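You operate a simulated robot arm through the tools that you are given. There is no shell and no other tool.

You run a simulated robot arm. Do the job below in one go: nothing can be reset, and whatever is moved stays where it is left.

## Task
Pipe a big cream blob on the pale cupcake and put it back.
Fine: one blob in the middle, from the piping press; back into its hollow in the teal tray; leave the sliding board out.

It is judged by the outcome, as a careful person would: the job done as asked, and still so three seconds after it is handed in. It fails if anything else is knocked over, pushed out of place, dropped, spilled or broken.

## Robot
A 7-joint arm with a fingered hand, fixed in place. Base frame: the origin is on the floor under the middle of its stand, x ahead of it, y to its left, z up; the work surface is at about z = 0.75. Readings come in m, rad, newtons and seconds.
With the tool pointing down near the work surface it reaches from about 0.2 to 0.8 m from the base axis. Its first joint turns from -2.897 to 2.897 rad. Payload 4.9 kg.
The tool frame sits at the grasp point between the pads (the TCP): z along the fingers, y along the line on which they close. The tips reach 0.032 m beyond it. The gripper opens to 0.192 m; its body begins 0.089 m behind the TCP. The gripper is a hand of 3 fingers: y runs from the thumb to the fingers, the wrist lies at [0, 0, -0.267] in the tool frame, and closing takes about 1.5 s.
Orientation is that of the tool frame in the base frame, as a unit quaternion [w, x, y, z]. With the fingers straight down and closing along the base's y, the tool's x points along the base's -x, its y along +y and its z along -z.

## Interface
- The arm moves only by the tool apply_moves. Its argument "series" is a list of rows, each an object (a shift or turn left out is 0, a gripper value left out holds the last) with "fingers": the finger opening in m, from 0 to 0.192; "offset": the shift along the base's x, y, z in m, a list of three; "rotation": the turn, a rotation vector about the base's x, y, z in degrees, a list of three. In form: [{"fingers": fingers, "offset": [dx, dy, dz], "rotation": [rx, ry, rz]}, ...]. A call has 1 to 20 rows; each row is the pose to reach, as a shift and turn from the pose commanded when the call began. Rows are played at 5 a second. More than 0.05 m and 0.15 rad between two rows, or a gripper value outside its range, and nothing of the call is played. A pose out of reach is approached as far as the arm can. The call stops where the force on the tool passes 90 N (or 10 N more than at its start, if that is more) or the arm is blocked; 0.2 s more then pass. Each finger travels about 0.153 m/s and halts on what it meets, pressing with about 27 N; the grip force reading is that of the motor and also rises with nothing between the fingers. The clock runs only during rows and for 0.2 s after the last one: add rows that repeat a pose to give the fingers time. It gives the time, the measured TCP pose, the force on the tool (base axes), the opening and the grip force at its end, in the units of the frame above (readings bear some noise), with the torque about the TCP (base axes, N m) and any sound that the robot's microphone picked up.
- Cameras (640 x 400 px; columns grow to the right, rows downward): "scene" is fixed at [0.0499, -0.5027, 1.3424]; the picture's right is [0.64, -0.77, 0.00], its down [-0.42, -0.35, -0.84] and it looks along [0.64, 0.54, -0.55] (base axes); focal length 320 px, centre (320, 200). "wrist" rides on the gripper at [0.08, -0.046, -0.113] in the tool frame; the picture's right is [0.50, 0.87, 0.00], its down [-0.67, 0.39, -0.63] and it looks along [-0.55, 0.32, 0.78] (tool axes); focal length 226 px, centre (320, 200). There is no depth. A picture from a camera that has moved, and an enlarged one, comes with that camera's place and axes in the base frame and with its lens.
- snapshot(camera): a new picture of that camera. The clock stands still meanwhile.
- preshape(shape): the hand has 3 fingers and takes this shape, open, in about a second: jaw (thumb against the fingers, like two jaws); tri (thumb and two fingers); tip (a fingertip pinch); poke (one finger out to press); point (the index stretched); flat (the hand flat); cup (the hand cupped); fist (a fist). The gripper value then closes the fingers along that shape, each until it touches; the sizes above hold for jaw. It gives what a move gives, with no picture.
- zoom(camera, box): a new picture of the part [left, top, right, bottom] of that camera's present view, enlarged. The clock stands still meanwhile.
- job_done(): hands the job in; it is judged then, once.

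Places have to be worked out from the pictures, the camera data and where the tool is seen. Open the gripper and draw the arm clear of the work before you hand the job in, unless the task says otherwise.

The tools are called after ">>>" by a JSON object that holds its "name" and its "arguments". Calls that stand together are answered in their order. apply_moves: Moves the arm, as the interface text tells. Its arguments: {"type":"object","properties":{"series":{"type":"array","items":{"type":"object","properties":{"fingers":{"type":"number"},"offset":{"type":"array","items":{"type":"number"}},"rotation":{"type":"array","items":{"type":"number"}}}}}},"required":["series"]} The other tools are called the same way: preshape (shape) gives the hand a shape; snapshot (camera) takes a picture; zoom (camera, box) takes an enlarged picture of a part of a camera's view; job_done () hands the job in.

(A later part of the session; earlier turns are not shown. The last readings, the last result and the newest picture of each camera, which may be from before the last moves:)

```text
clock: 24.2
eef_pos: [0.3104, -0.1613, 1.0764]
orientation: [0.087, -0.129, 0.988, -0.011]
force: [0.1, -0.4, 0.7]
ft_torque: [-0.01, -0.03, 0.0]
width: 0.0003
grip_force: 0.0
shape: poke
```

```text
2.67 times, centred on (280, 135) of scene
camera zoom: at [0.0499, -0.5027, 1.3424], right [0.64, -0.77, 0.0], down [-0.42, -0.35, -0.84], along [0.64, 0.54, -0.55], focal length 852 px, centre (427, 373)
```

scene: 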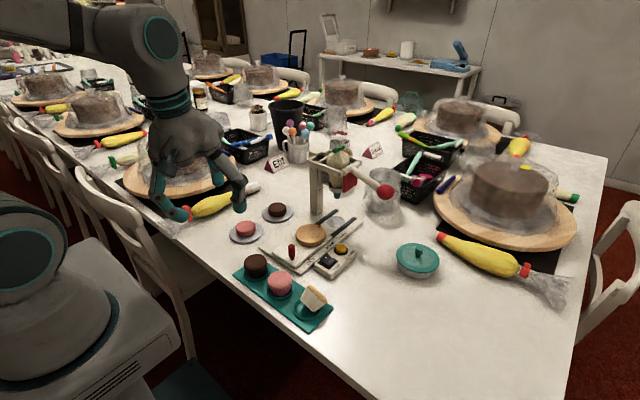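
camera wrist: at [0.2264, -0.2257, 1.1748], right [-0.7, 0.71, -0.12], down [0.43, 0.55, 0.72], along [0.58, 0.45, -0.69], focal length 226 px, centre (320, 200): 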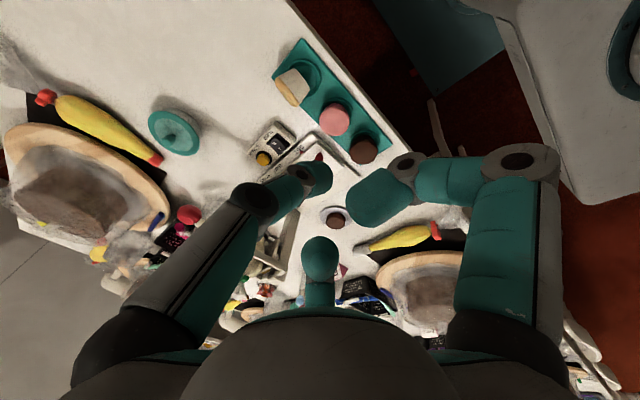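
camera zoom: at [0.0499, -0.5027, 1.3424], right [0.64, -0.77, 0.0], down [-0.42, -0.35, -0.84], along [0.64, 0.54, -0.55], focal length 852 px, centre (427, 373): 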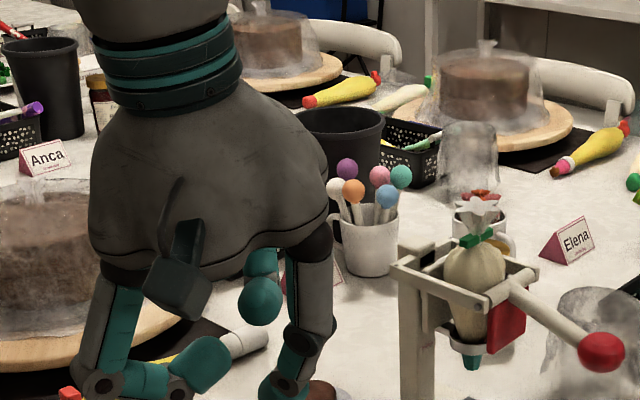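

Poke puts the thumb tip out on the tool axis about 45 mm beyond the other fingertips, a good prodding tool. I'll straighten the hand to vertical and come down on the free table side (+x) of the lying cupcake, at crown height, without touching it yet.

>>> {"name": "apply_moves", "arguments": {"series": [{"offset": [0.03, -0.006, -0.02], "rotation": [0, 2, 0]}, {"offset": [0.065, -0.012, -0.04], "rotation": [0, 4, 0]}, {"offset": [0.1, -0.018, -0.06], "rotation": [0, 6, 0]}, {"offset": [0.135, -0.024, -0.09], "rotation": [0, 8, 0]}, {"offset": [0.152, -0.028, -0.125], "rotation": [0, 10, 0]}, {"offset": [0.152, -0.028, -0.165], "rotation": [0, 10, 0]}, {"offset": [0.152, -0.028, -0.205], "rotation": [0, 10, 0]}, {"offset": [0.152, -0.028, -0.23], "rotation": [0, 10, 0]}, {"offset": [0.152, -0.028, -0.23], "rotation": [0, 10, 0]}]}}

>>> {"name": "snapshot", "arguments": {"camera": "wrist"}}

>>> {"name": "zoom", "arguments": {"camera": "scene", "box": [260, 220, 388, 320]}}

```text
clock: 26.2
eef_pos: [0.4638, -0.1871, 0.8459]
orientation: [0.001, -0.131, 0.991, 0.001]
force: [0.8, 0.4, 0.3]
ft_torque: [-0.02, 0.02, 0.0]
width: 0.0001
grip_force: 0.0
shape: poke
```

```text
taken
camera wrist: at [0.399, -0.2526, 0.9581], right [-0.71, 0.71, 0.0], down [0.55, 0.55, 0.63], along [0.45, 0.45, -0.77], focal length 226 px, centre (320, 200)
```

wrist: 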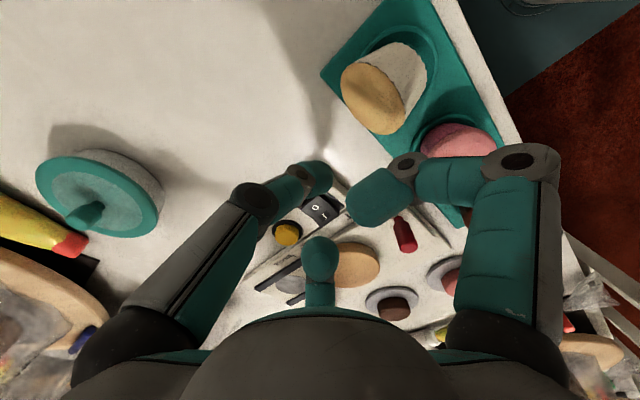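

```text
4.00 times, centred on (324, 270) of scene
camera zoom: at [0.0499, -0.5027, 1.3424], right [0.64, -0.77, 0.0], down [-0.42, -0.35, -0.84], along [0.64, 0.54, -0.55], focal length 1279 px, centre (304, -80)
```

zoom: 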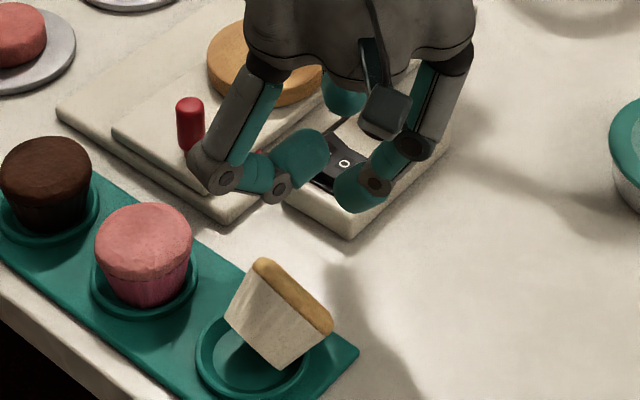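

The crown face is visible at about x≈0.405, y≈-0.194, with the thumb tip 5 cm away on its +x side. I'll lower to crown mid-height and push slowly toward -x past the balance point, stopping at about x=0.406.

>>> {"name": "apply_moves", "arguments": {"series": [{"offset": [0, -0.002, -0.01]}, {"offset": [-0.01, -0.003, -0.018]}, {"offset": [-0.02, -0.003, -0.018]}, {"offset": [-0.03, -0.003, -0.018]}, {"offset": [-0.036, -0.003, -0.018]}, {"offset": [-0.04, -0.003, -0.018]}, {"offset": [-0.044, -0.003, -0.018]}, {"offset": [-0.047, -0.003, -0.018]}, {"offset": [-0.05, -0.003, -0.018]}]}}

>>> {"name": "zoom", "arguments": {"camera": "wrist", "box": [280, 60, 440, 260]}}

>>> {"name": "zoom", "arguments": {"camera": "scene", "box": [270, 240, 366, 320]}}

```text
clock: 28.2
eef_pos: [0.4144, -0.1925, 0.8298]
orientation: [0.0, -0.13, 0.991, 0.0]
force: [0.2, -0.5, -0.1]
ft_torque: [0.02, 0.03, -0.02]
width: 0.0002
grip_force: 0.1
shape: poke
```

```text
2.00 times, centred on (360, 160) of wrist
camera zoom: at [0.3493, -0.2571, 0.9409], right [-0.71, 0.71, 0.0], down [0.55, 0.55, 0.63], along [0.45, 0.45, -0.77], focal length 452 px, centre (240, 280)
```

zoom: 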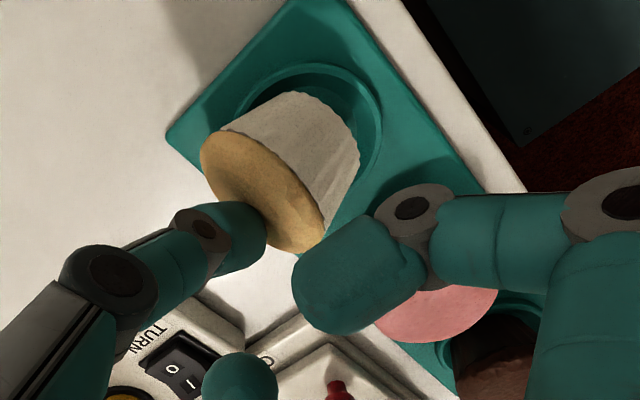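

```text
5.00 times, centred on (318, 280) of scene
camera zoom: at [0.0499, -0.5027, 1.3424], right [0.64, -0.77, 0.0], down [-0.42, -0.35, -0.84], along [0.64, 0.54, -0.55], focal length 1598 px, centre (330, -200)
```

zoom: 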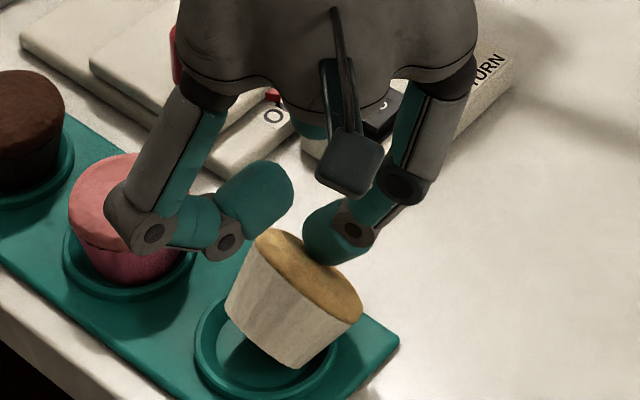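

It is tipping up nicely: the crown's top face is now visible to the scene camera. I'll continue the slow push a little further.

>>> {"name": "apply_moves", "arguments": {"series": [{"offset": [-0.003, 0, 0]}, {"offset": [-0.005, 0, 0]}, {"offset": [-0.007, 0, 0]}, {"offset": [-0.007, 0, 0]}]}}

>>> {"name": "zoom", "arguments": {"camera": "scene", "box": [270, 240, 366, 320]}}

```text
clock: 29.2
eef_pos: [0.407, -0.192, 0.8284]
orientation: [0.0, -0.13, 0.991, 0.0]
force: [0.2, -0.6, 0.0]
ft_torque: [0.01, 0.01, 0.0]
width: 0.0
grip_force: 0.1
shape: poke
```

```text
5.00 times, centred on (318, 280) of scene
camera zoom: at [0.0499, -0.5027, 1.3424], right [0.64, -0.77, 0.0], down [-0.42, -0.35, -0.84], along [0.64, 0.54, -0.55], focal length 1598 px, centre (330, -200)
```

zoom: 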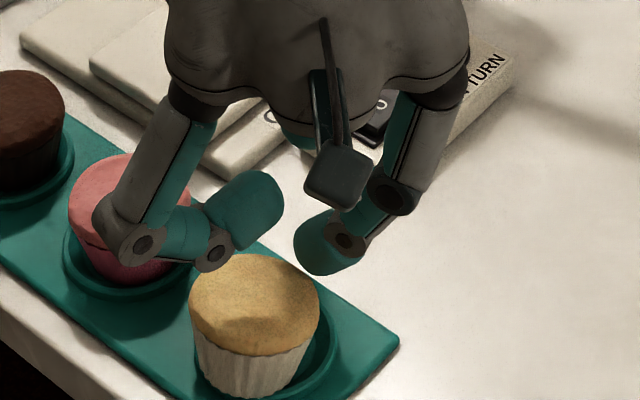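

The cupcake has dropped upright. I'll back the hand off upward and +x and check whether it is seated in the hollow.

>>> {"name": "apply_moves", "arguments": {"series": [{"offset": [0.015, 0, 0.005]}, {"offset": [0.03, 0, 0.03]}, {"offset": [0.03, 0, 0.07]}, {"offset": [0.03, 0, 0.11]}, {"offset": [0.03, 0.0, 0.15]}, {"offset": [0.03, 0.0, 0.15]}]}}

>>> {"name": "zoom", "arguments": {"camera": "scene", "box": [270, 260, 350, 320]}}

>>> {"name": "zoom", "arguments": {"camera": "wrist", "box": [300, 20, 460, 140]}}

```text
clock: 30.6
eef_pos: [0.4374, -0.1931, 0.9796]
orientation: [0.001, -0.131, 0.991, 0.0]
force: [-0.7, 0.1, 1.4]
ft_torque: [0.01, -0.02, -0.02]
width: 0.0
grip_force: 0.0
shape: poke
```

```text
6.67 times, centred on (310, 290) of scene
camera zoom: at [0.0499, -0.5027, 1.3424], right [0.64, -0.77, 0.0], down [-0.42, -0.35, -0.84], along [0.64, 0.54, -0.55], focal length 2131 px, centre (387, -400)
```

zoom: 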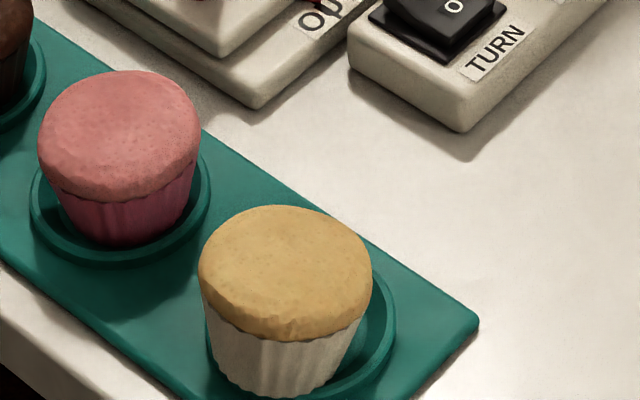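

```text
3.33 times, centred on (380, 80) of wrist
camera zoom: at [0.3729, -0.2575, 1.092], right [-0.71, 0.71, 0.0], down [0.55, 0.55, 0.63], along [0.45, 0.45, -0.77], focal length 754 px, centre (120, 600)
```

zoom: 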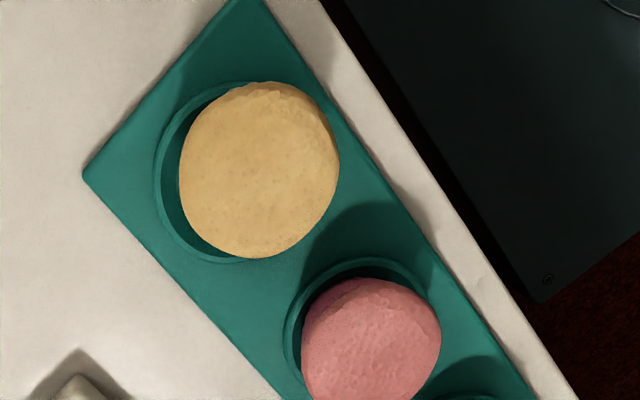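

The cupcake is upright in its hollow, about 8 mm toward -x of centre, level with the pink one. The slip came from gripping on the upper crown with unequal tip heights. This time I'll hold the hand nearly vertical (3°) and grip about 8 mm lower, so I switch back to tri and view from above.

>>> {"name": "preshape", "arguments": {"shape": "tri"}}

>>> {"name": "apply_moves", "arguments": {"series": [{"offset": [-0.025, 0.001, -0.01], "rotation": [0, -1, 0], "fingers": 0.08}, {"offset": [-0.05, 0.002, -0.03], "rotation": [0, -2, 0]}, {"offset": [-0.0695, 0.0025, -0.05], "rotation": [0, -3, 0]}, {"offset": [-0.0695, 0.0025, -0.07], "rotation": [0, -3, 0]}, {"offset": [-0.0695, 0.0025, -0.08], "rotation": [0, -3, 0]}, {"offset": [-0.0695, 0.0025, -0.08], "rotation": [0, -3, 0]}]}}

>>> {"name": "zoom", "arguments": {"camera": "wrist", "box": [220, 60, 420, 185]}}

>>> {"name": "zoom", "arguments": {"camera": "scene", "box": [250, 230, 366, 320]}}

```text
clock: 31.5
eef_pos: [0.4381, -0.1931, 0.9803]
orientation: [0.0, -0.131, 0.991, 0.0]
force: [-0.4, 0.1, 0.8]
ft_torque: [0.02, -0.02, -0.03]
width: 0.1919
grip_force: 0.0
shape: tri
```

```text
clock: 32.9
eef_pos: [0.3664, -0.1908, 0.8993]
orientation: [0.027, -0.131, 0.991, -0.003]
force: [0.2, 0.2, 0.6]
ft_torque: [0.02, 0.0, 0.02]
width: 0.0805
grip_force: 0.1
shape: tri
```

```text
3.20 times, centred on (320, 122) of wrist
camera zoom: at [0.2966, -0.255, 1.0071], right [-0.71, 0.71, -0.04], down [0.51, 0.55, 0.66], along [0.49, 0.45, -0.75], focal length 723 px, centre (320, 448)
```

zoom: 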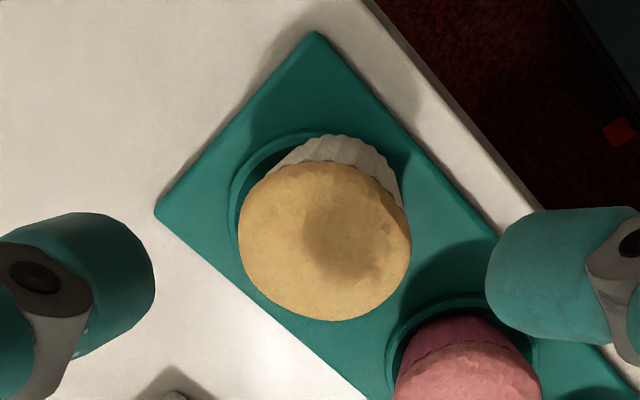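

```text
4.44 times, centred on (308, 275) of scene
camera zoom: at [0.0499, -0.5027, 1.3424], right [0.64, -0.77, 0.0], down [-0.42, -0.35, -0.84], along [0.64, 0.54, -0.55], focal length 1421 px, centre (373, -133)
```

zoom: 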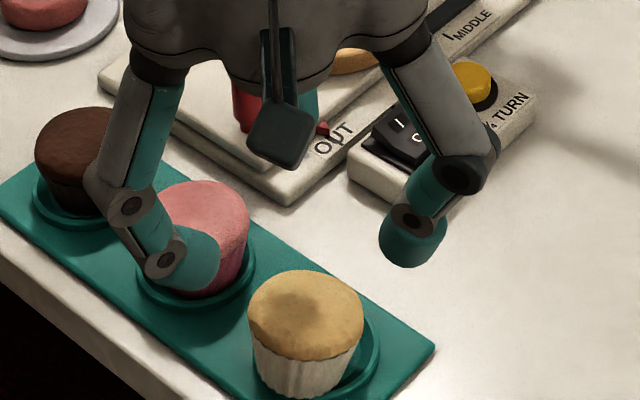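

The cupcake leans very slightly and sits toward the -x wall. I'll lower the open hand around the hollow's centre and close just enough to nudge it back to the middle, checking as I go.

>>> {"name": "apply_moves", "arguments": {"series": [{"offset": [0.004, 0, -0.02]}, {"offset": [0.0079, -0.0002, -0.045]}, {"offset": [0.0079, -0.0002, -0.065]}, {"offset": [0.0079, -0.0002, -0.08]}, {"offset": [0.0079, -0.0002, -0.09]}, {"offset": [0.0079, -0.0002, -0.09]}]}}

>>> {"name": "zoom", "arguments": {"camera": "wrist", "box": [200, 90, 440, 240]}}

>>> {"name": "zoom", "arguments": {"camera": "scene", "box": [260, 250, 356, 320]}}

```text
clock: 34.3
eef_pos: [0.3738, -0.1898, 0.8093]
orientation: [0.027, -0.13, 0.991, -0.003]
force: [-0.2, 0.9, -0.8]
ft_torque: [-0.01, 0.0, 0.03]
width: 0.0803
grip_force: 0.1
shape: tri
```

```text
2.67 times, centred on (320, 165) of wrist
camera zoom: at [0.3043, -0.2539, 0.9175], right [-0.71, 0.71, -0.04], down [0.51, 0.55, 0.66], along [0.49, 0.45, -0.75], focal length 603 px, centre (320, 293)
```

zoom: 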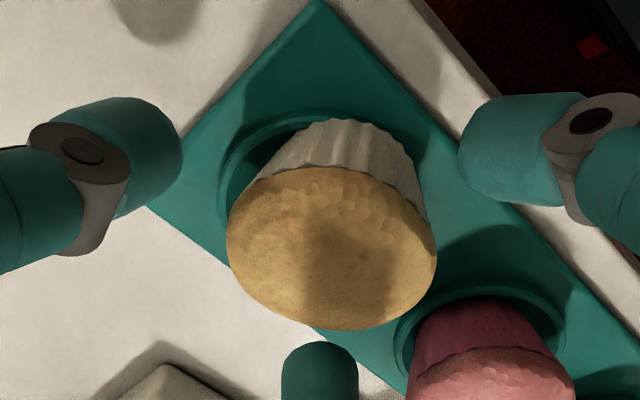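

```text
5.71 times, centred on (308, 285) of scene
camera zoom: at [0.0499, -0.5027, 1.3424], right [0.64, -0.77, 0.0], down [-0.42, -0.35, -0.84], along [0.64, 0.54, -0.55], focal length 1827 px, centre (389, -286)
```

zoom: 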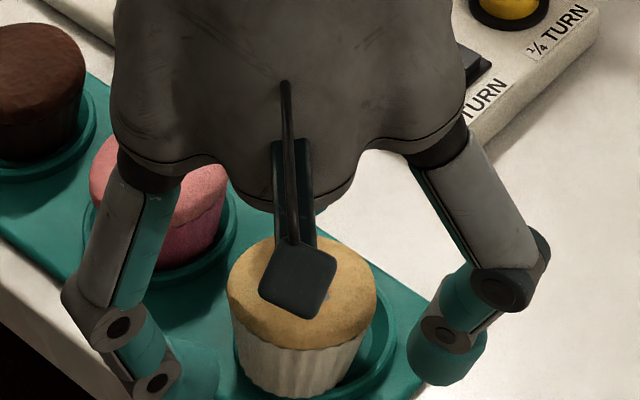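

The tips straddle it with clear space. Closing in small steps to nudge the cupcake to the centre, without gripping yet.

>>> {"name": "apply_moves", "arguments": {"series": [{"fingers": 0.074}, {"fingers": 0.069}, {"fingers": 0.065}, {"fingers": 0.062}, {"fingers": 0.059}, {"fingers": 0.057}, {"fingers": 0.057}]}}

>>> {"name": "zoom", "arguments": {"camera": "wrist", "box": [200, 90, 440, 240]}}

>>> {"name": "zoom", "arguments": {"camera": "scene", "box": [260, 250, 356, 320]}}

```text
clock: 35.9
eef_pos: [0.3747, -0.1896, 0.8088]
orientation: [0.027, -0.131, 0.991, -0.003]
force: [-0.1, 0.3, 0.5]
ft_torque: [0.01, 0.04, -0.01]
width: 0.0574
grip_force: 0.1
shape: tri
```

```text
2.67 times, centred on (320, 165) of wrist
camera zoom: at [0.3042, -0.2539, 0.9176], right [-0.71, 0.71, -0.04], down [0.51, 0.55, 0.66], along [0.49, 0.45, -0.75], focal length 603 px, centre (320, 293)
```

zoom: 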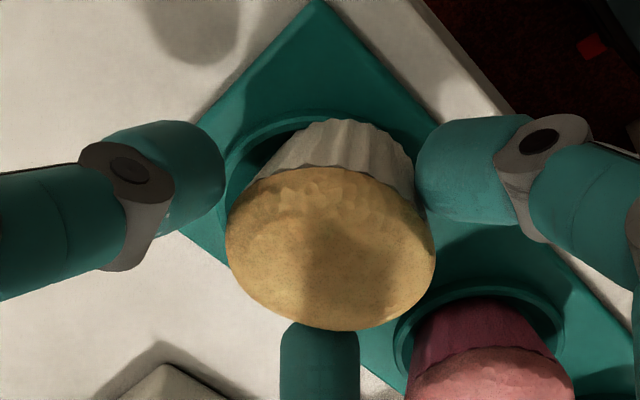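

```text
5.71 times, centred on (308, 285) of scene
camera zoom: at [0.0499, -0.5027, 1.3424], right [0.64, -0.77, 0.0], down [-0.42, -0.35, -0.84], along [0.64, 0.54, -0.55], focal length 1827 px, centre (389, -286)
```

zoom: 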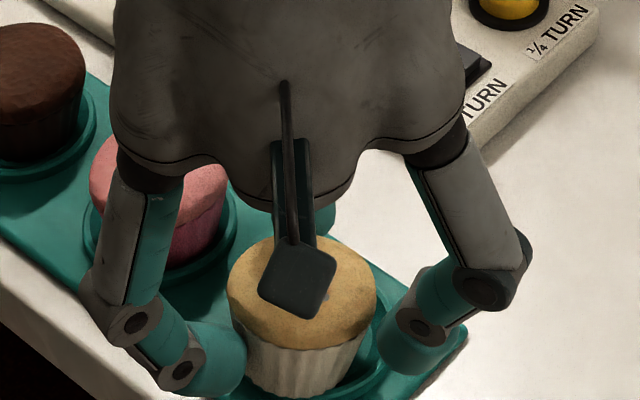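

The near tip is just reaching the wrapper on the right and the tips now sit at wrapper height. I'll continue closing in small steps to centre it.

>>> {"name": "apply_moves", "arguments": {"series": [{"fingers": 0.055}, {"fingers": 0.053}, {"fingers": 0.051}, {"fingers": 0.049}, {"fingers": 0.049}]}}

>>> {"name": "zoom", "arguments": {"camera": "wrist", "box": [200, 90, 440, 240]}}

>>> {"name": "zoom", "arguments": {"camera": "scene", "box": [260, 250, 356, 320]}}

```text
clock: 37.1
eef_pos: [0.3752, -0.1892, 0.8085]
orientation: [0.028, -0.131, 0.991, -0.004]
force: [0.3, 1.3, 1.0]
ft_torque: [0.03, 0.03, -0.05]
width: 0.0503
grip_force: 0.0
shape: tri
```

```text
2.67 times, centred on (320, 165) of wrist
camera zoom: at [0.3042, -0.2538, 0.9176], right [-0.71, 0.71, -0.04], down [0.51, 0.55, 0.66], along [0.49, 0.45, -0.75], focal length 603 px, centre (320, 293)
```

zoom: 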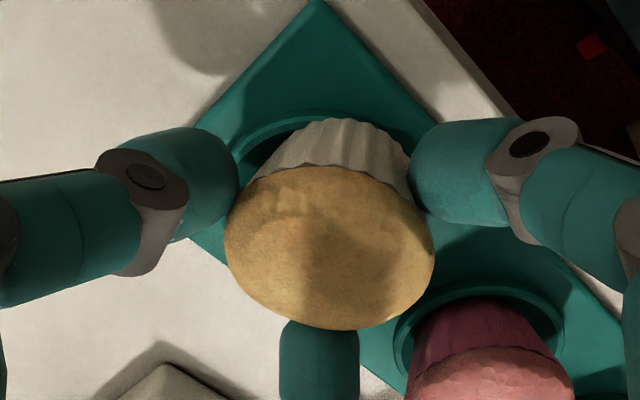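

```text
5.71 times, centred on (308, 285) of scene
camera zoom: at [0.0499, -0.5027, 1.3424], right [0.64, -0.77, 0.0], down [-0.42, -0.35, -0.84], along [0.64, 0.54, -0.55], focal length 1827 px, centre (389, -286)
```

zoom: 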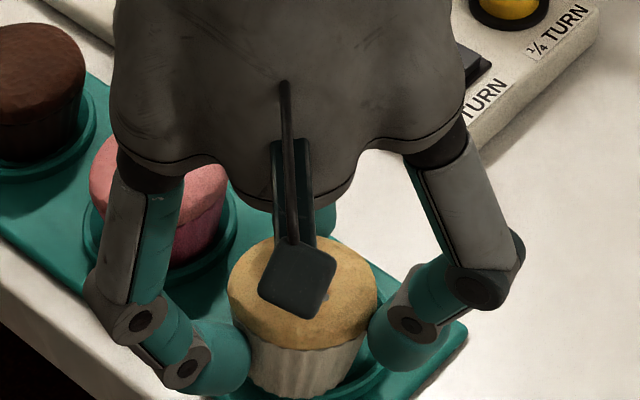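

The tips are now on the wrapper just under the crown, where I want them. I'll keep closing until all three tips bear.

>>> {"name": "apply_moves", "arguments": {"series": [{"fingers": 0.047}, {"fingers": 0.045}, {"fingers": 0.043}, {"fingers": 0.041}, {"fingers": 0.041}]}}

>>> {"name": "zoom", "arguments": {"camera": "wrist", "box": [200, 90, 440, 240]}}

>>> {"name": "zoom", "arguments": {"camera": "scene", "box": [260, 250, 356, 320]}}

```text
clock: 38.3
eef_pos: [0.3741, -0.1894, 0.8096]
orientation: [0.027, -0.13, 0.991, -0.003]
force: [0.1, 0.2, -0.6]
ft_torque: [-0.02, 0.0, 0.03]
width: 0.0475
grip_force: 26.9
shape: tri
```

```text
2.67 times, centred on (320, 165) of wrist
camera zoom: at [0.3042, -0.2539, 0.9176], right [-0.71, 0.71, -0.04], down [0.51, 0.55, 0.66], along [0.49, 0.45, -0.75], focal length 603 px, centre (320, 293)
```

zoom: 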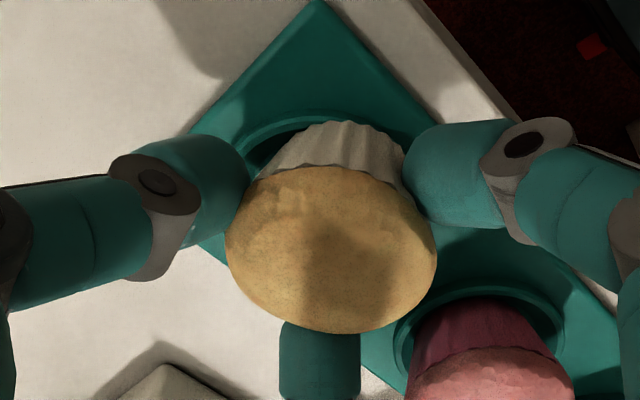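

```text
5.71 times, centred on (308, 285) of scene
camera zoom: at [0.0499, -0.5027, 1.3424], right [0.64, -0.77, 0.0], down [-0.42, -0.35, -0.84], along [0.64, 0.54, -0.55], focal length 1827 px, centre (389, -286)
```

zoom: 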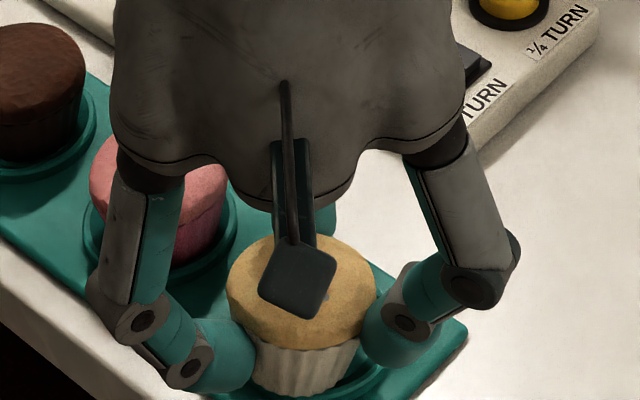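

Grip 27 N at 0.0475 with almost zero net force on the tool this time. I'll lift 15 mm slowly and compare.

>>> {"name": "apply_moves", "arguments": {"series": [{"offset": [0, 0, 0.002]}, {"offset": [0, 0, 0.004]}, {"offset": [0, 0, 0.007]}, {"offset": [0, 0, 0.01]}, {"offset": [0, 0, 0.0125]}, {"offset": [0, 0, 0.015]}, {"offset": [0, 0, 0.015]}, {"offset": [0, 0, 0.015]}]}}

>>> {"name": "zoom", "arguments": {"camera": "wrist", "box": [200, 90, 440, 240]}}

>>> {"name": "zoom", "arguments": {"camera": "scene", "box": [260, 250, 356, 320]}}

```text
clock: 40.1
eef_pos: [0.3752, -0.1902, 0.8228]
orientation: [0.027, -0.13, 0.991, -0.004]
force: [-0.2, 0.6, -1.5]
ft_torque: [0.0, 0.01, 0.01]
width: 0.0476
grip_force: 27.4
shape: tri
```

```text
2.67 times, centred on (320, 165) of wrist
camera zoom: at [0.3051, -0.255, 0.9322], right [-0.71, 0.71, -0.04], down [0.51, 0.55, 0.66], along [0.49, 0.45, -0.75], focal length 603 px, centre (320, 293)
```

zoom: 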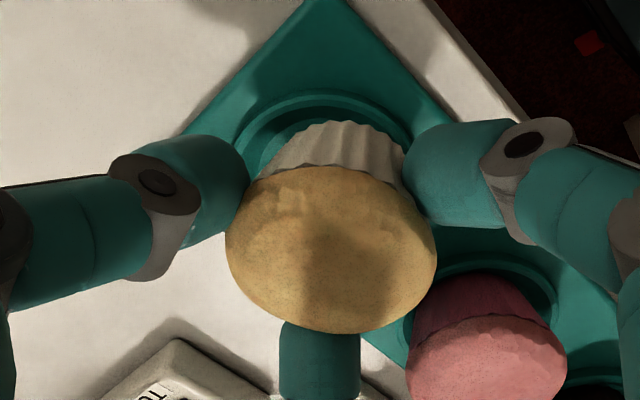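

```text
5.71 times, centred on (308, 285) of scene
camera zoom: at [0.0499, -0.5027, 1.3424], right [0.64, -0.77, 0.0], down [-0.42, -0.35, -0.84], along [0.64, 0.54, -0.55], focal length 1827 px, centre (389, -286)
```

zoom: 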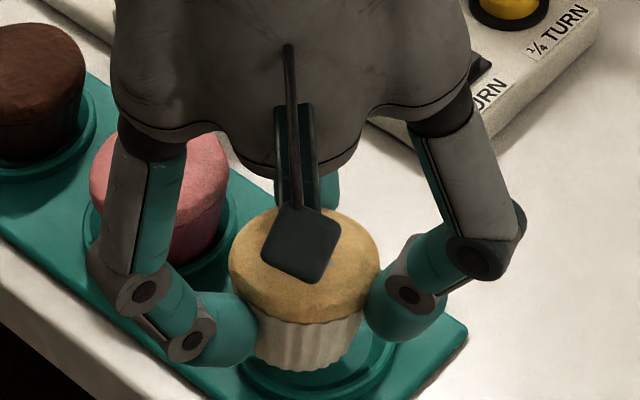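

No slip at all: the cupcake sits identically in the hand and the tool carries about 1 N. I'll raise it smoothly to clear height and check again.

>>> {"name": "apply_moves", "arguments": {"series": [{"offset": [0, 0, 0.008]}, {"offset": [0, 0, 0.018]}, {"offset": [0, 0, 0.03]}, {"offset": [0, 0, 0.044]}, {"offset": [0, 0, 0.058]}, {"offset": [0, 0, 0.072]}, {"offset": [0, 0, 0.086]}, {"offset": [0, 0, 0.098]}, {"offset": [0, 0, 0.106]}, {"offset": [0, 0, 0.11]}, {"offset": [0, 0, 0.11]}]}}

>>> {"name": "snapshot", "arguments": {"camera": "wrist"}}

>>> {"name": "zoom", "arguments": {"camera": "scene", "box": [230, 190, 390, 320]}}

```text
clock: 42.5
eef_pos: [0.3746, -0.1913, 0.934]
orientation: [0.027, -0.13, 0.991, -0.003]
force: [-0.4, 0.0, -1.1]
ft_torque: [0.04, 0.0, 0.01]
width: 0.0471
grip_force: 27.7
shape: tri
```

```text
taken
camera wrist: at [0.3047, -0.2551, 1.0422], right [-0.71, 0.71, -0.04], down [0.51, 0.55, 0.66], along [0.49, 0.45, -0.75], focal length 226 px, centre (320, 200)
```

wrist: 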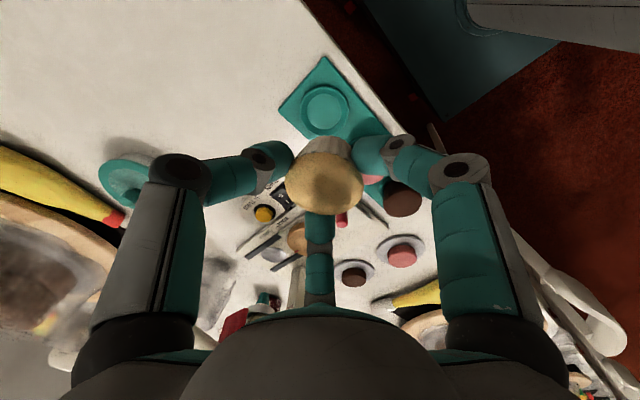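

```text
3.08 times, centred on (310, 255) of scene
camera zoom: at [0.0499, -0.5027, 1.3424], right [0.64, -0.77, 0.0], down [-0.42, -0.35, -0.84], along [0.64, 0.54, -0.55], focal length 984 px, centre (351, 31)
```

zoom: 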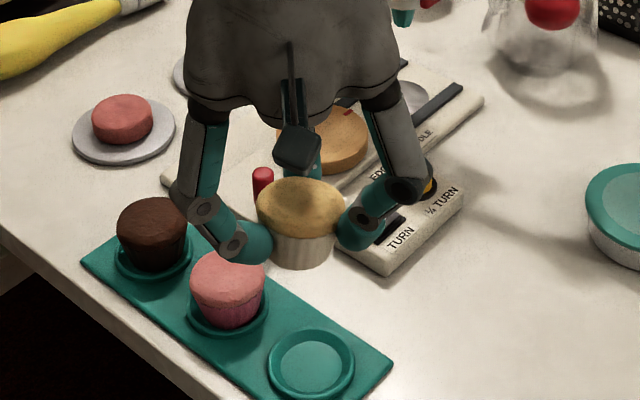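

Still firmly held. The empty hollow is at about (0.3765, -0.190) for the return. Now I'll carry the cupcake over to the turntable, turning the hand 15° so a finger gap faces the press frame.

>>> {"name": "apply_moves", "arguments": {"series": [{"offset": [0.01, 0.008, 0]}, {"offset": [0.03, 0.024, 0], "rotation": [0, 0, 2]}, {"offset": [0.055, 0.045, 0], "rotation": [0, 0, 4]}, {"offset": [0.08, 0.065, -0.003], "rotation": [0, 0, 6]}, {"offset": [0.105, 0.086, -0.008], "rotation": [0, 0, 8]}, {"offset": [0.13, 0.106, -0.015], "rotation": [0, 0, 10]}, {"offset": [0.15, 0.123, -0.022], "rotation": [0, 0, 12]}, {"offset": [0.165, 0.136, -0.028], "rotation": [0, 0, 14]}, {"offset": [0.174, 0.143, -0.032], "rotation": [0, 0, 15]}, {"offset": [0.178, 0.1465, -0.034], "rotation": [0, 0, 15]}, {"offset": [0.178, 0.1465, -0.034], "rotation": [0, 0, 15]}]}}

>>> {"name": "snapshot", "arguments": {"camera": "wrist"}}

>>> {"name": "zoom", "arguments": {"camera": "scene", "box": [240, 130, 400, 260]}}

```text
clock: 44.9
eef_pos: [0.5535, -0.0445, 0.8998]
orientation: [0.027, -0.259, 0.966, 0.0]
force: [0.4, -0.5, -0.6]
ft_torque: [-0.01, 0.04, -0.01]
width: 0.0474
grip_force: 26.9
shape: tri
```

```text
taken
camera wrist: at [0.5019, -0.1252, 1.0072], right [-0.86, 0.5, -0.04], down [0.35, 0.66, 0.66], along [0.36, 0.56, -0.75], focal length 226 px, centre (320, 200)
```

wrist: 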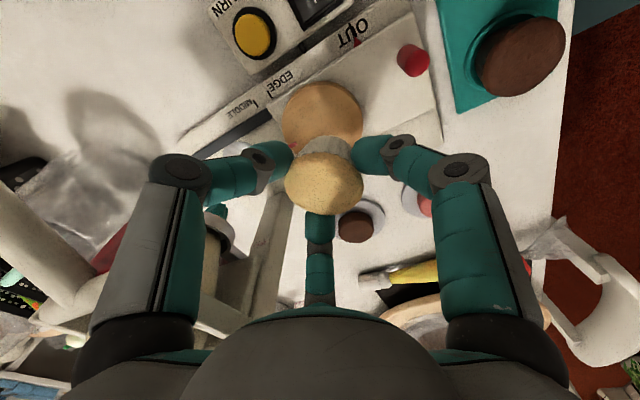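

```text
3.08 times, centred on (320, 195) of scene
camera zoom: at [0.0499, -0.5027, 1.3424], right [0.64, -0.77, 0.0], down [-0.42, -0.35, -0.84], along [0.64, 0.54, -0.55], focal length 984 px, centre (320, 215)
```

zoom: 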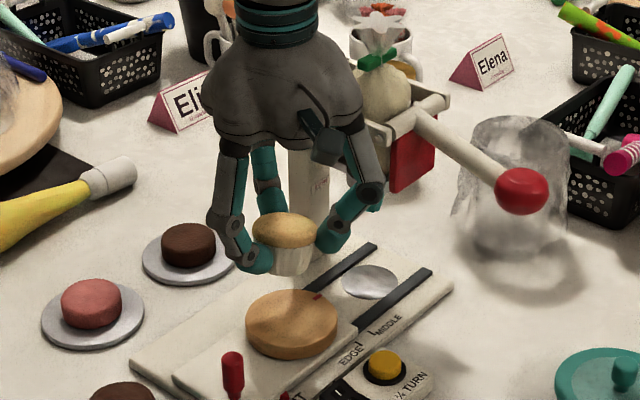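

The cupcake hangs level above the turntable. I'll zoom both cameras to measure the disc centre against the cupcake before lowering.

>>> {"name": "zoom", "arguments": {"camera": "wrist", "box": [240, 60, 400, 220]}}

>>> {"name": "zoom", "arguments": {"camera": "scene", "box": [285, 195, 349, 255]}}

```text
2.50 times, centred on (320, 140) of wrist
camera zoom: at [0.5019, -0.1252, 1.0072], right [-0.86, 0.5, -0.04], down [0.35, 0.66, 0.66], along [0.36, 0.56, -0.75], focal length 565 px, centre (320, 350)
```

zoom: 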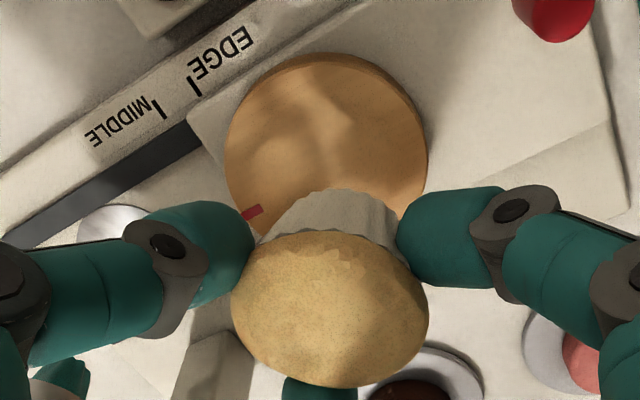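

```text
6.67 times, centred on (317, 225) of scene
camera zoom: at [0.0499, -0.5027, 1.3424], right [0.64, -0.77, 0.0], down [-0.42, -0.35, -0.84], along [0.64, 0.54, -0.55], focal length 2131 px, centre (340, 33)
```

zoom: 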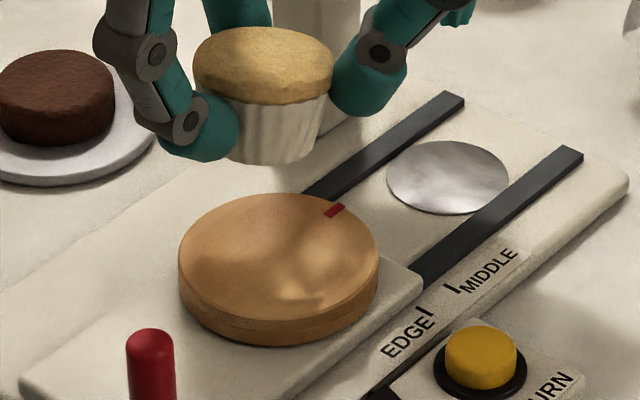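

The disc centre comes out at about (0.5555, -0.0455, top 0.787) and the cupcake's base is essentially on the tool axis. I'll shift 2 mm to match and lower to about 1 cm above the disc.

>>> {"name": "apply_moves", "arguments": {"series": [{"offset": [0.001, -0.001, -0.008]}, {"offset": [0.0017, -0.0016, -0.02]}, {"offset": [0.0017, -0.0016, -0.032]}, {"offset": [0.0017, -0.0016, -0.042]}, {"offset": [0.0017, -0.0016, -0.05]}, {"offset": [0.0017, -0.0016, -0.05]}]}}

>>> {"name": "zoom", "arguments": {"camera": "wrist", "box": [240, 60, 400, 220]}}

>>> {"name": "zoom", "arguments": {"camera": "scene", "box": [275, 165, 371, 245]}}

```text
clock: 46.3
eef_pos: [0.5551, -0.0459, 0.8503]
orientation: [0.028, -0.258, 0.966, 0.0]
force: [0.5, 0.0, -1.0]
ft_torque: [-0.01, -0.02, -0.02]
width: 0.0476
grip_force: 27.3
shape: tri
```

```text
2.50 times, centred on (320, 140) of wrist
camera zoom: at [0.5038, -0.1266, 0.9579], right [-0.86, 0.5, -0.04], down [0.35, 0.66, 0.66], along [0.36, 0.56, -0.75], focal length 565 px, centre (320, 350)
```

zoom: 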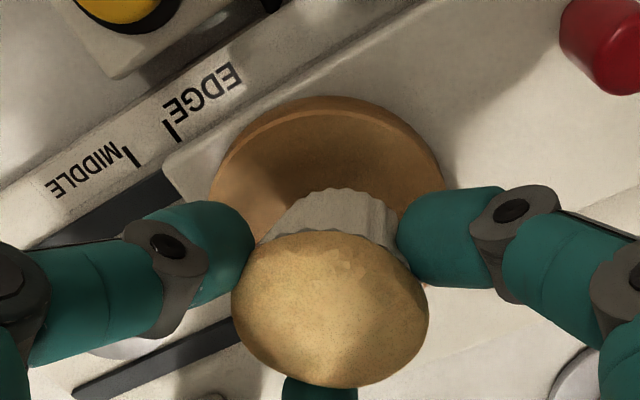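

```text
5.00 times, centred on (323, 205) of scene
camera zoom: at [0.0499, -0.5027, 1.3424], right [0.64, -0.77, 0.0], down [-0.42, -0.35, -0.84], along [0.64, 0.54, -0.55], focal length 1598 px, centre (305, 175)
```

zoom: 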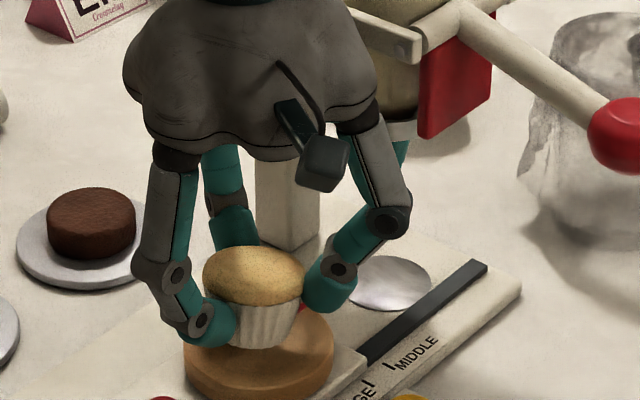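

Nothing touches the press frame, and the base lines up with the disc centre to within about 3 mm. I'll lower another 8 mm and read the force.

>>> {"name": "apply_moves", "arguments": {"series": [{"offset": [0, 0, -0.003]}, {"offset": [0, 0, -0.006]}, {"offset": [0, 0, -0.008]}, {"offset": [0, 0, -0.008]}]}}

>>> {"name": "zoom", "arguments": {"camera": "scene", "box": [285, 195, 349, 245]}}

```text
clock: 47.3
eef_pos: [0.5544, -0.0467, 0.841]
orientation: [0.027, -0.26, 0.965, 0.0]
force: [0.2, 0.7, -0.4]
ft_torque: [-0.01, 0.0, 0.0]
width: 0.0474
grip_force: 26.6
shape: tri
```

```text
8.00 times, centred on (317, 220) of scene
camera zoom: at [0.0499, -0.5027, 1.3424], right [0.64, -0.77, 0.0], down [-0.42, -0.35, -0.84], along [0.64, 0.54, -0.55], focal length 2558 px, centre (344, 40)
```

zoom: 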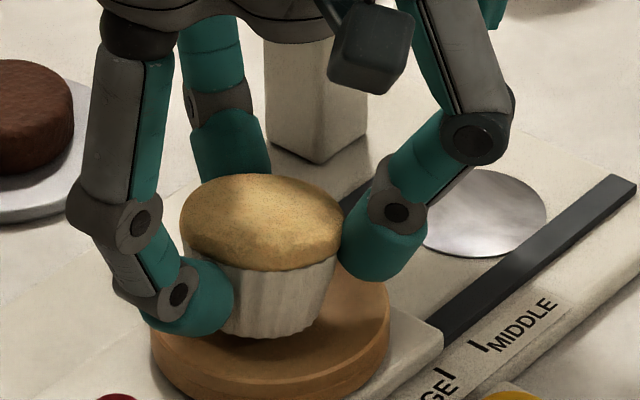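

The base is just a few millimetres above the disc. Lowering in millimetre steps while watching the force.

>>> {"name": "apply_moves", "arguments": {"series": [{"offset": [0, 0, -0.001]}, {"offset": [0, 0, -0.002]}, {"offset": [0, 0, -0.003]}, {"offset": [0, 0, -0.003]}]}}

>>> {"name": "zoom", "arguments": {"camera": "scene", "box": [285, 195, 349, 245]}}

```text
clock: 48.3
eef_pos: [0.5552, -0.0463, 0.8382]
orientation: [0.027, -0.259, 0.966, 0.0]
force: [0.9, 0.3, -1.2]
ft_torque: [-0.01, -0.02, -0.02]
width: 0.0475
grip_force: 26.9
shape: tri
```

```text
8.00 times, centred on (317, 220) of scene
camera zoom: at [0.0499, -0.5027, 1.3424], right [0.64, -0.77, 0.0], down [-0.42, -0.35, -0.84], along [0.64, 0.54, -0.55], focal length 2558 px, centre (344, 40)
```

zoom: 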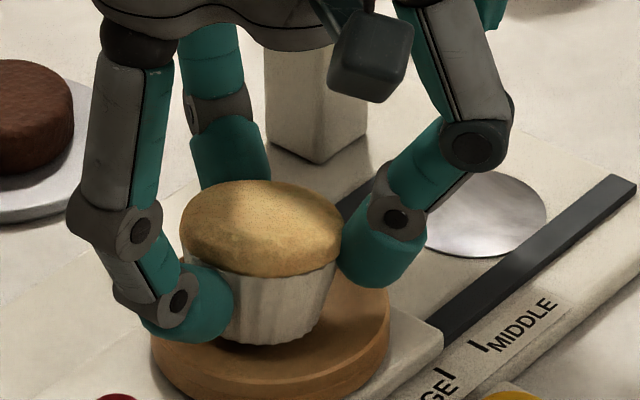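

By the picture the base is almost at disc level but still hanging free. Continuing down in 1 mm steps.

>>> {"name": "apply_moves", "arguments": {"series": [{"offset": [0, 0, -0.001]}, {"offset": [0, 0, -0.002]}, {"offset": [0, 0, -0.002]}, {"offset": [0, 0, -0.002]}]}}

>>> {"name": "zoom", "arguments": {"camera": "scene", "box": [285, 195, 349, 245]}}

```text
clock: 49.3
eef_pos: [0.5556, -0.0449, 0.8358]
orientation: [0.027, -0.259, 0.966, 0.0]
force: [0.3, -1.0, -0.7]
ft_torque: [0.05, 0.02, 0.01]
width: 0.0474
grip_force: 27.1
shape: tri
```

```text
8.00 times, centred on (317, 220) of scene
camera zoom: at [0.0499, -0.5027, 1.3424], right [0.64, -0.77, 0.0], down [-0.42, -0.35, -0.84], along [0.64, 0.54, -0.55], focal length 2558 px, centre (344, 40)
```

zoom: 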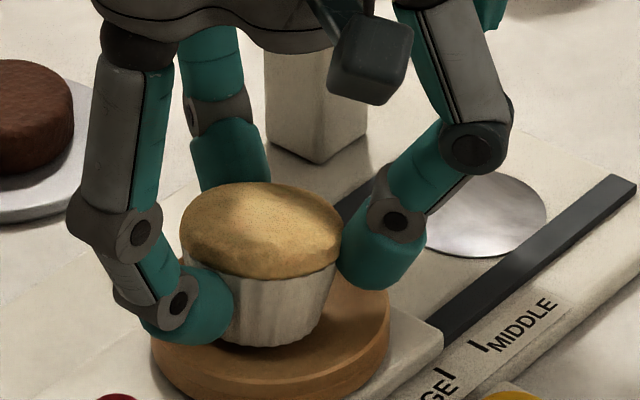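

Force still reads only the cupcake's weight. Two more millimetres.

>>> {"name": "apply_moves", "arguments": {"series": [{"offset": [0, 0, -0.001]}, {"offset": [0, 0, -0.002]}, {"offset": [0, 0, -0.002]}, {"offset": [0, 0, -0.002]}]}}

>>> {"name": "zoom", "arguments": {"camera": "scene", "box": [293, 205, 341, 240]}}

>>> {"name": "zoom", "arguments": {"camera": "wrist", "box": [240, 80, 400, 200]}}

```text
clock: 50.3
eef_pos: [0.5555, -0.0445, 0.8344]
orientation: [0.028, -0.258, 0.966, 0.0]
force: [-0.5, 0.2, 2.6]
ft_torque: [0.06, -0.04, -0.04]
width: 0.0477
grip_force: 27.0
shape: tri
```

```text
11.43 times, centred on (317, 222) of scene
camera zoom: at [0.0499, -0.5027, 1.3424], right [0.64, -0.77, 0.0], down [-0.42, -0.35, -0.84], along [0.64, 0.54, -0.55], focal length 3654 px, centre (354, -57)
```

zoom: 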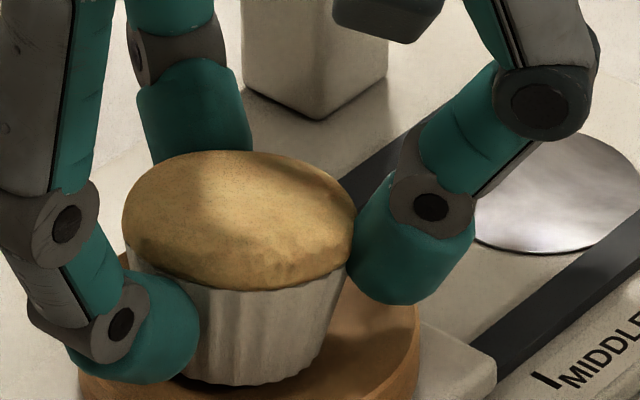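

```text
3.33 times, centred on (320, 140) of wrist
camera zoom: at [0.5042, -0.1264, 0.9438], right [-0.86, 0.5, -0.04], down [0.35, 0.66, 0.66], along [0.36, 0.56, -0.75], focal length 754 px, centre (320, 400)
```

zoom: 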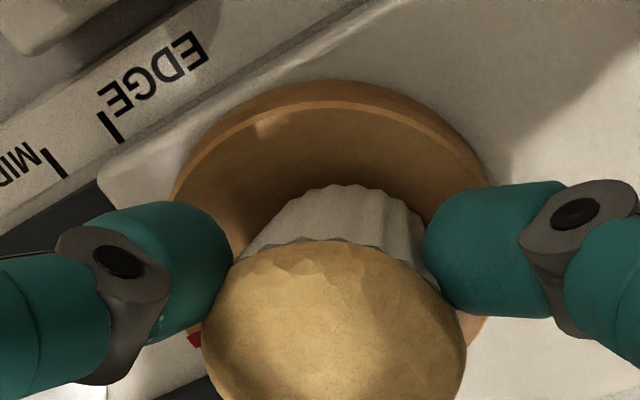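

Contact: the force rose to +2.6 N with the base on the disc. I'll open the fingers gently.

>>> {"name": "apply_moves", "arguments": {"series": [{"fingers": 0.048}, {"fingers": 0.051}, {"fingers": 0.054}, {"fingers": 0.058}, {"fingers": 0.064}, {"fingers": 0.072}, {"fingers": 0.08}, {"fingers": 0.08}]}}

>>> {"name": "zoom", "arguments": {"camera": "scene", "box": [293, 205, 341, 240]}}

>>> {"name": "zoom", "arguments": {"camera": "wrist", "box": [240, 80, 400, 200]}}

```text
clock: 52.1
eef_pos: [0.5541, -0.0465, 0.8355]
orientation: [0.028, -0.258, 0.966, -0.001]
force: [-0.1, 0.0, 0.5]
ft_torque: [0.01, -0.04, 0.01]
width: 0.0795
grip_force: 0.0
shape: tri
```

```text
11.43 times, centred on (317, 222) of scene
camera zoom: at [0.0499, -0.5027, 1.3424], right [0.64, -0.77, 0.0], down [-0.42, -0.35, -0.84], along [0.64, 0.54, -0.55], focal length 3654 px, centre (354, -57)
```

zoom: 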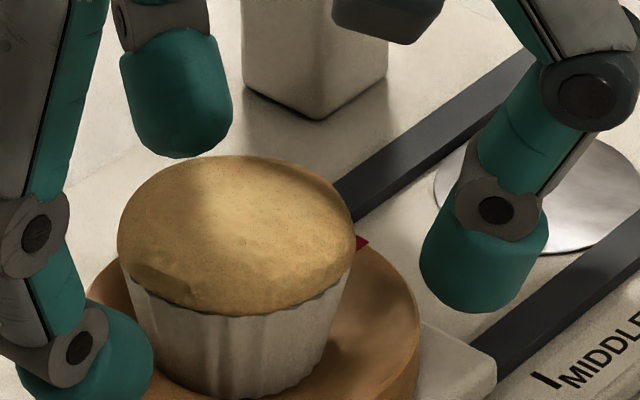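

```text
3.33 times, centred on (320, 140) of wrist
camera zoom: at [0.5041, -0.1264, 0.9437], right [-0.86, 0.5, -0.04], down [0.35, 0.66, 0.66], along [0.36, 0.56, -0.75], focal length 754 px, centre (320, 400)
```

zoom: 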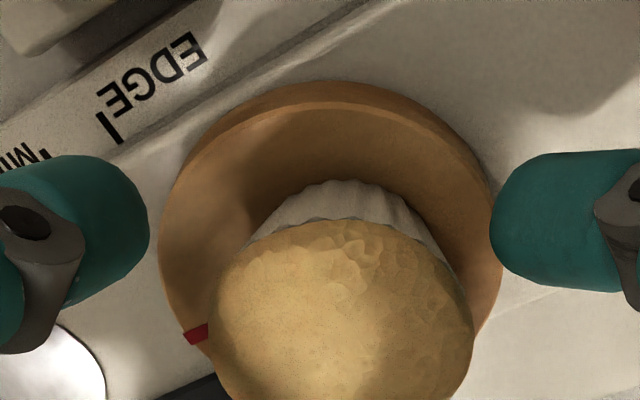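

The cupcake stands on the disc. I'll withdraw upward with a slight -x drift to clear the press frame, then measure how well it is centred.

>>> {"name": "apply_moves", "arguments": {"series": [{"offset": [-0.003, 0, 0.01]}, {"offset": [-0.006, 0, 0.022]}, {"offset": [-0.009, 0, 0.036]}, {"offset": [-0.02, 0, 0.055]}, {"offset": [-0.04, -0.01, 0.08]}, {"offset": [-0.06, -0.03, 0.105]}, {"offset": [-0.08, -0.06, 0.125]}, {"offset": [-0.1, -0.09, 0.14]}, {"offset": [-0.12, -0.12, 0.15]}, {"offset": [-0.12, -0.12, 0.15]}]}}

>>> {"name": "zoom", "arguments": {"camera": "scene", "box": [280, 190, 360, 250]}}

>>> {"name": "snapshot", "arguments": {"camera": "wrist"}}

```text
clock: 54.3
eef_pos: [0.4376, -0.1648, 0.9844]
orientation: [0.027, -0.259, 0.966, 0.0]
force: [-0.3, -1.0, 0.3]
ft_torque: [0.02, -0.03, 0.01]
width: 0.0799
grip_force: 0.0
shape: tri
```

```text
6.67 times, centred on (320, 220) of scene
camera zoom: at [0.0499, -0.5027, 1.3424], right [0.64, -0.77, 0.0], down [-0.42, -0.35, -0.84], along [0.64, 0.54, -0.55], focal length 2131 px, centre (320, 67)
```

zoom: 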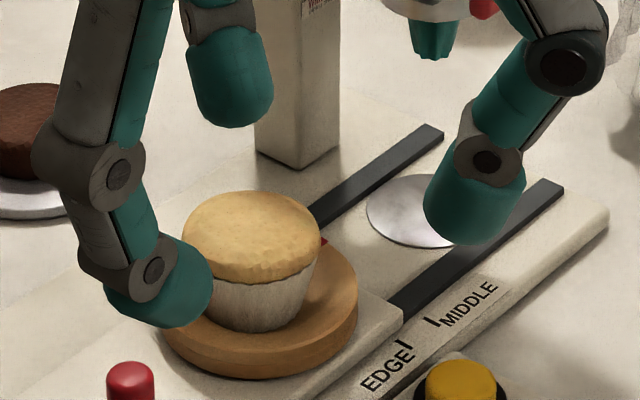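

```text
taken
camera wrist: at [0.3854, -0.2454, 1.0934], right [-0.86, 0.5, -0.04], down [0.35, 0.66, 0.66], along [0.36, 0.56, -0.75], focal length 226 px, centre (320, 200)
```

wrist: 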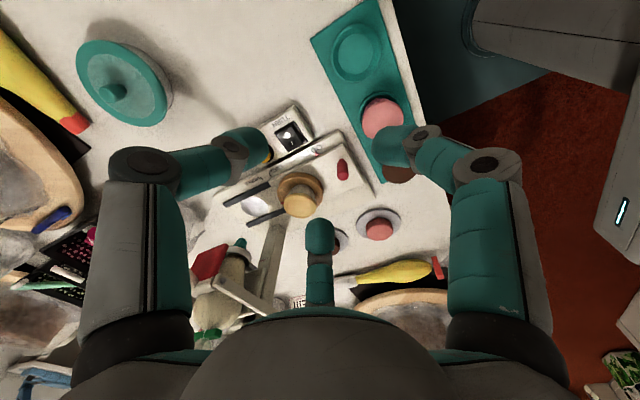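

Withdrawn cleanly. I'll zoom in to measure the cupcake's position and tilt on the disc.

>>> {"name": "zoom", "arguments": {"camera": "scene", "box": [292, 210, 340, 250]}}

>>> {"name": "zoom", "arguments": {"camera": "wrist", "box": [250, 150, 350, 230]}}

```text
10.00 times, centred on (316, 230) of scene
camera zoom: at [0.0499, -0.5027, 1.3424], right [0.64, -0.77, 0.0], down [-0.42, -0.35, -0.84], along [0.64, 0.54, -0.55], focal length 3197 px, centre (360, -100)
```

zoom: 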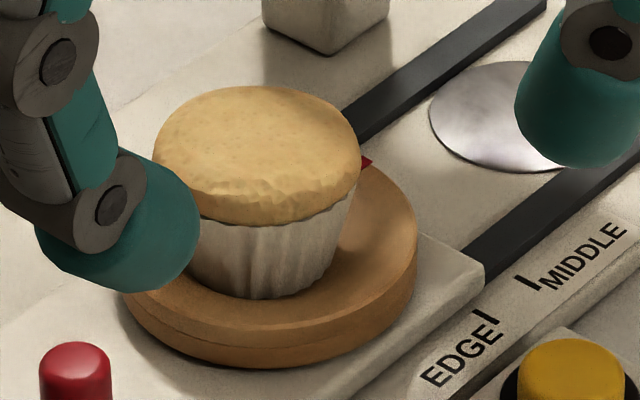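

```text
5.00 times, centred on (300, 190) of wrist
camera zoom: at [0.3854, -0.2454, 1.0934], right [-0.86, 0.5, -0.04], down [0.35, 0.66, 0.66], along [0.36, 0.56, -0.75], focal length 1130 px, centre (420, 250)
```

zoom: 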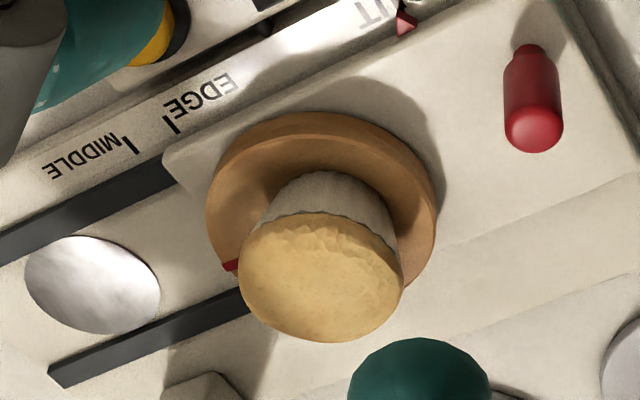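

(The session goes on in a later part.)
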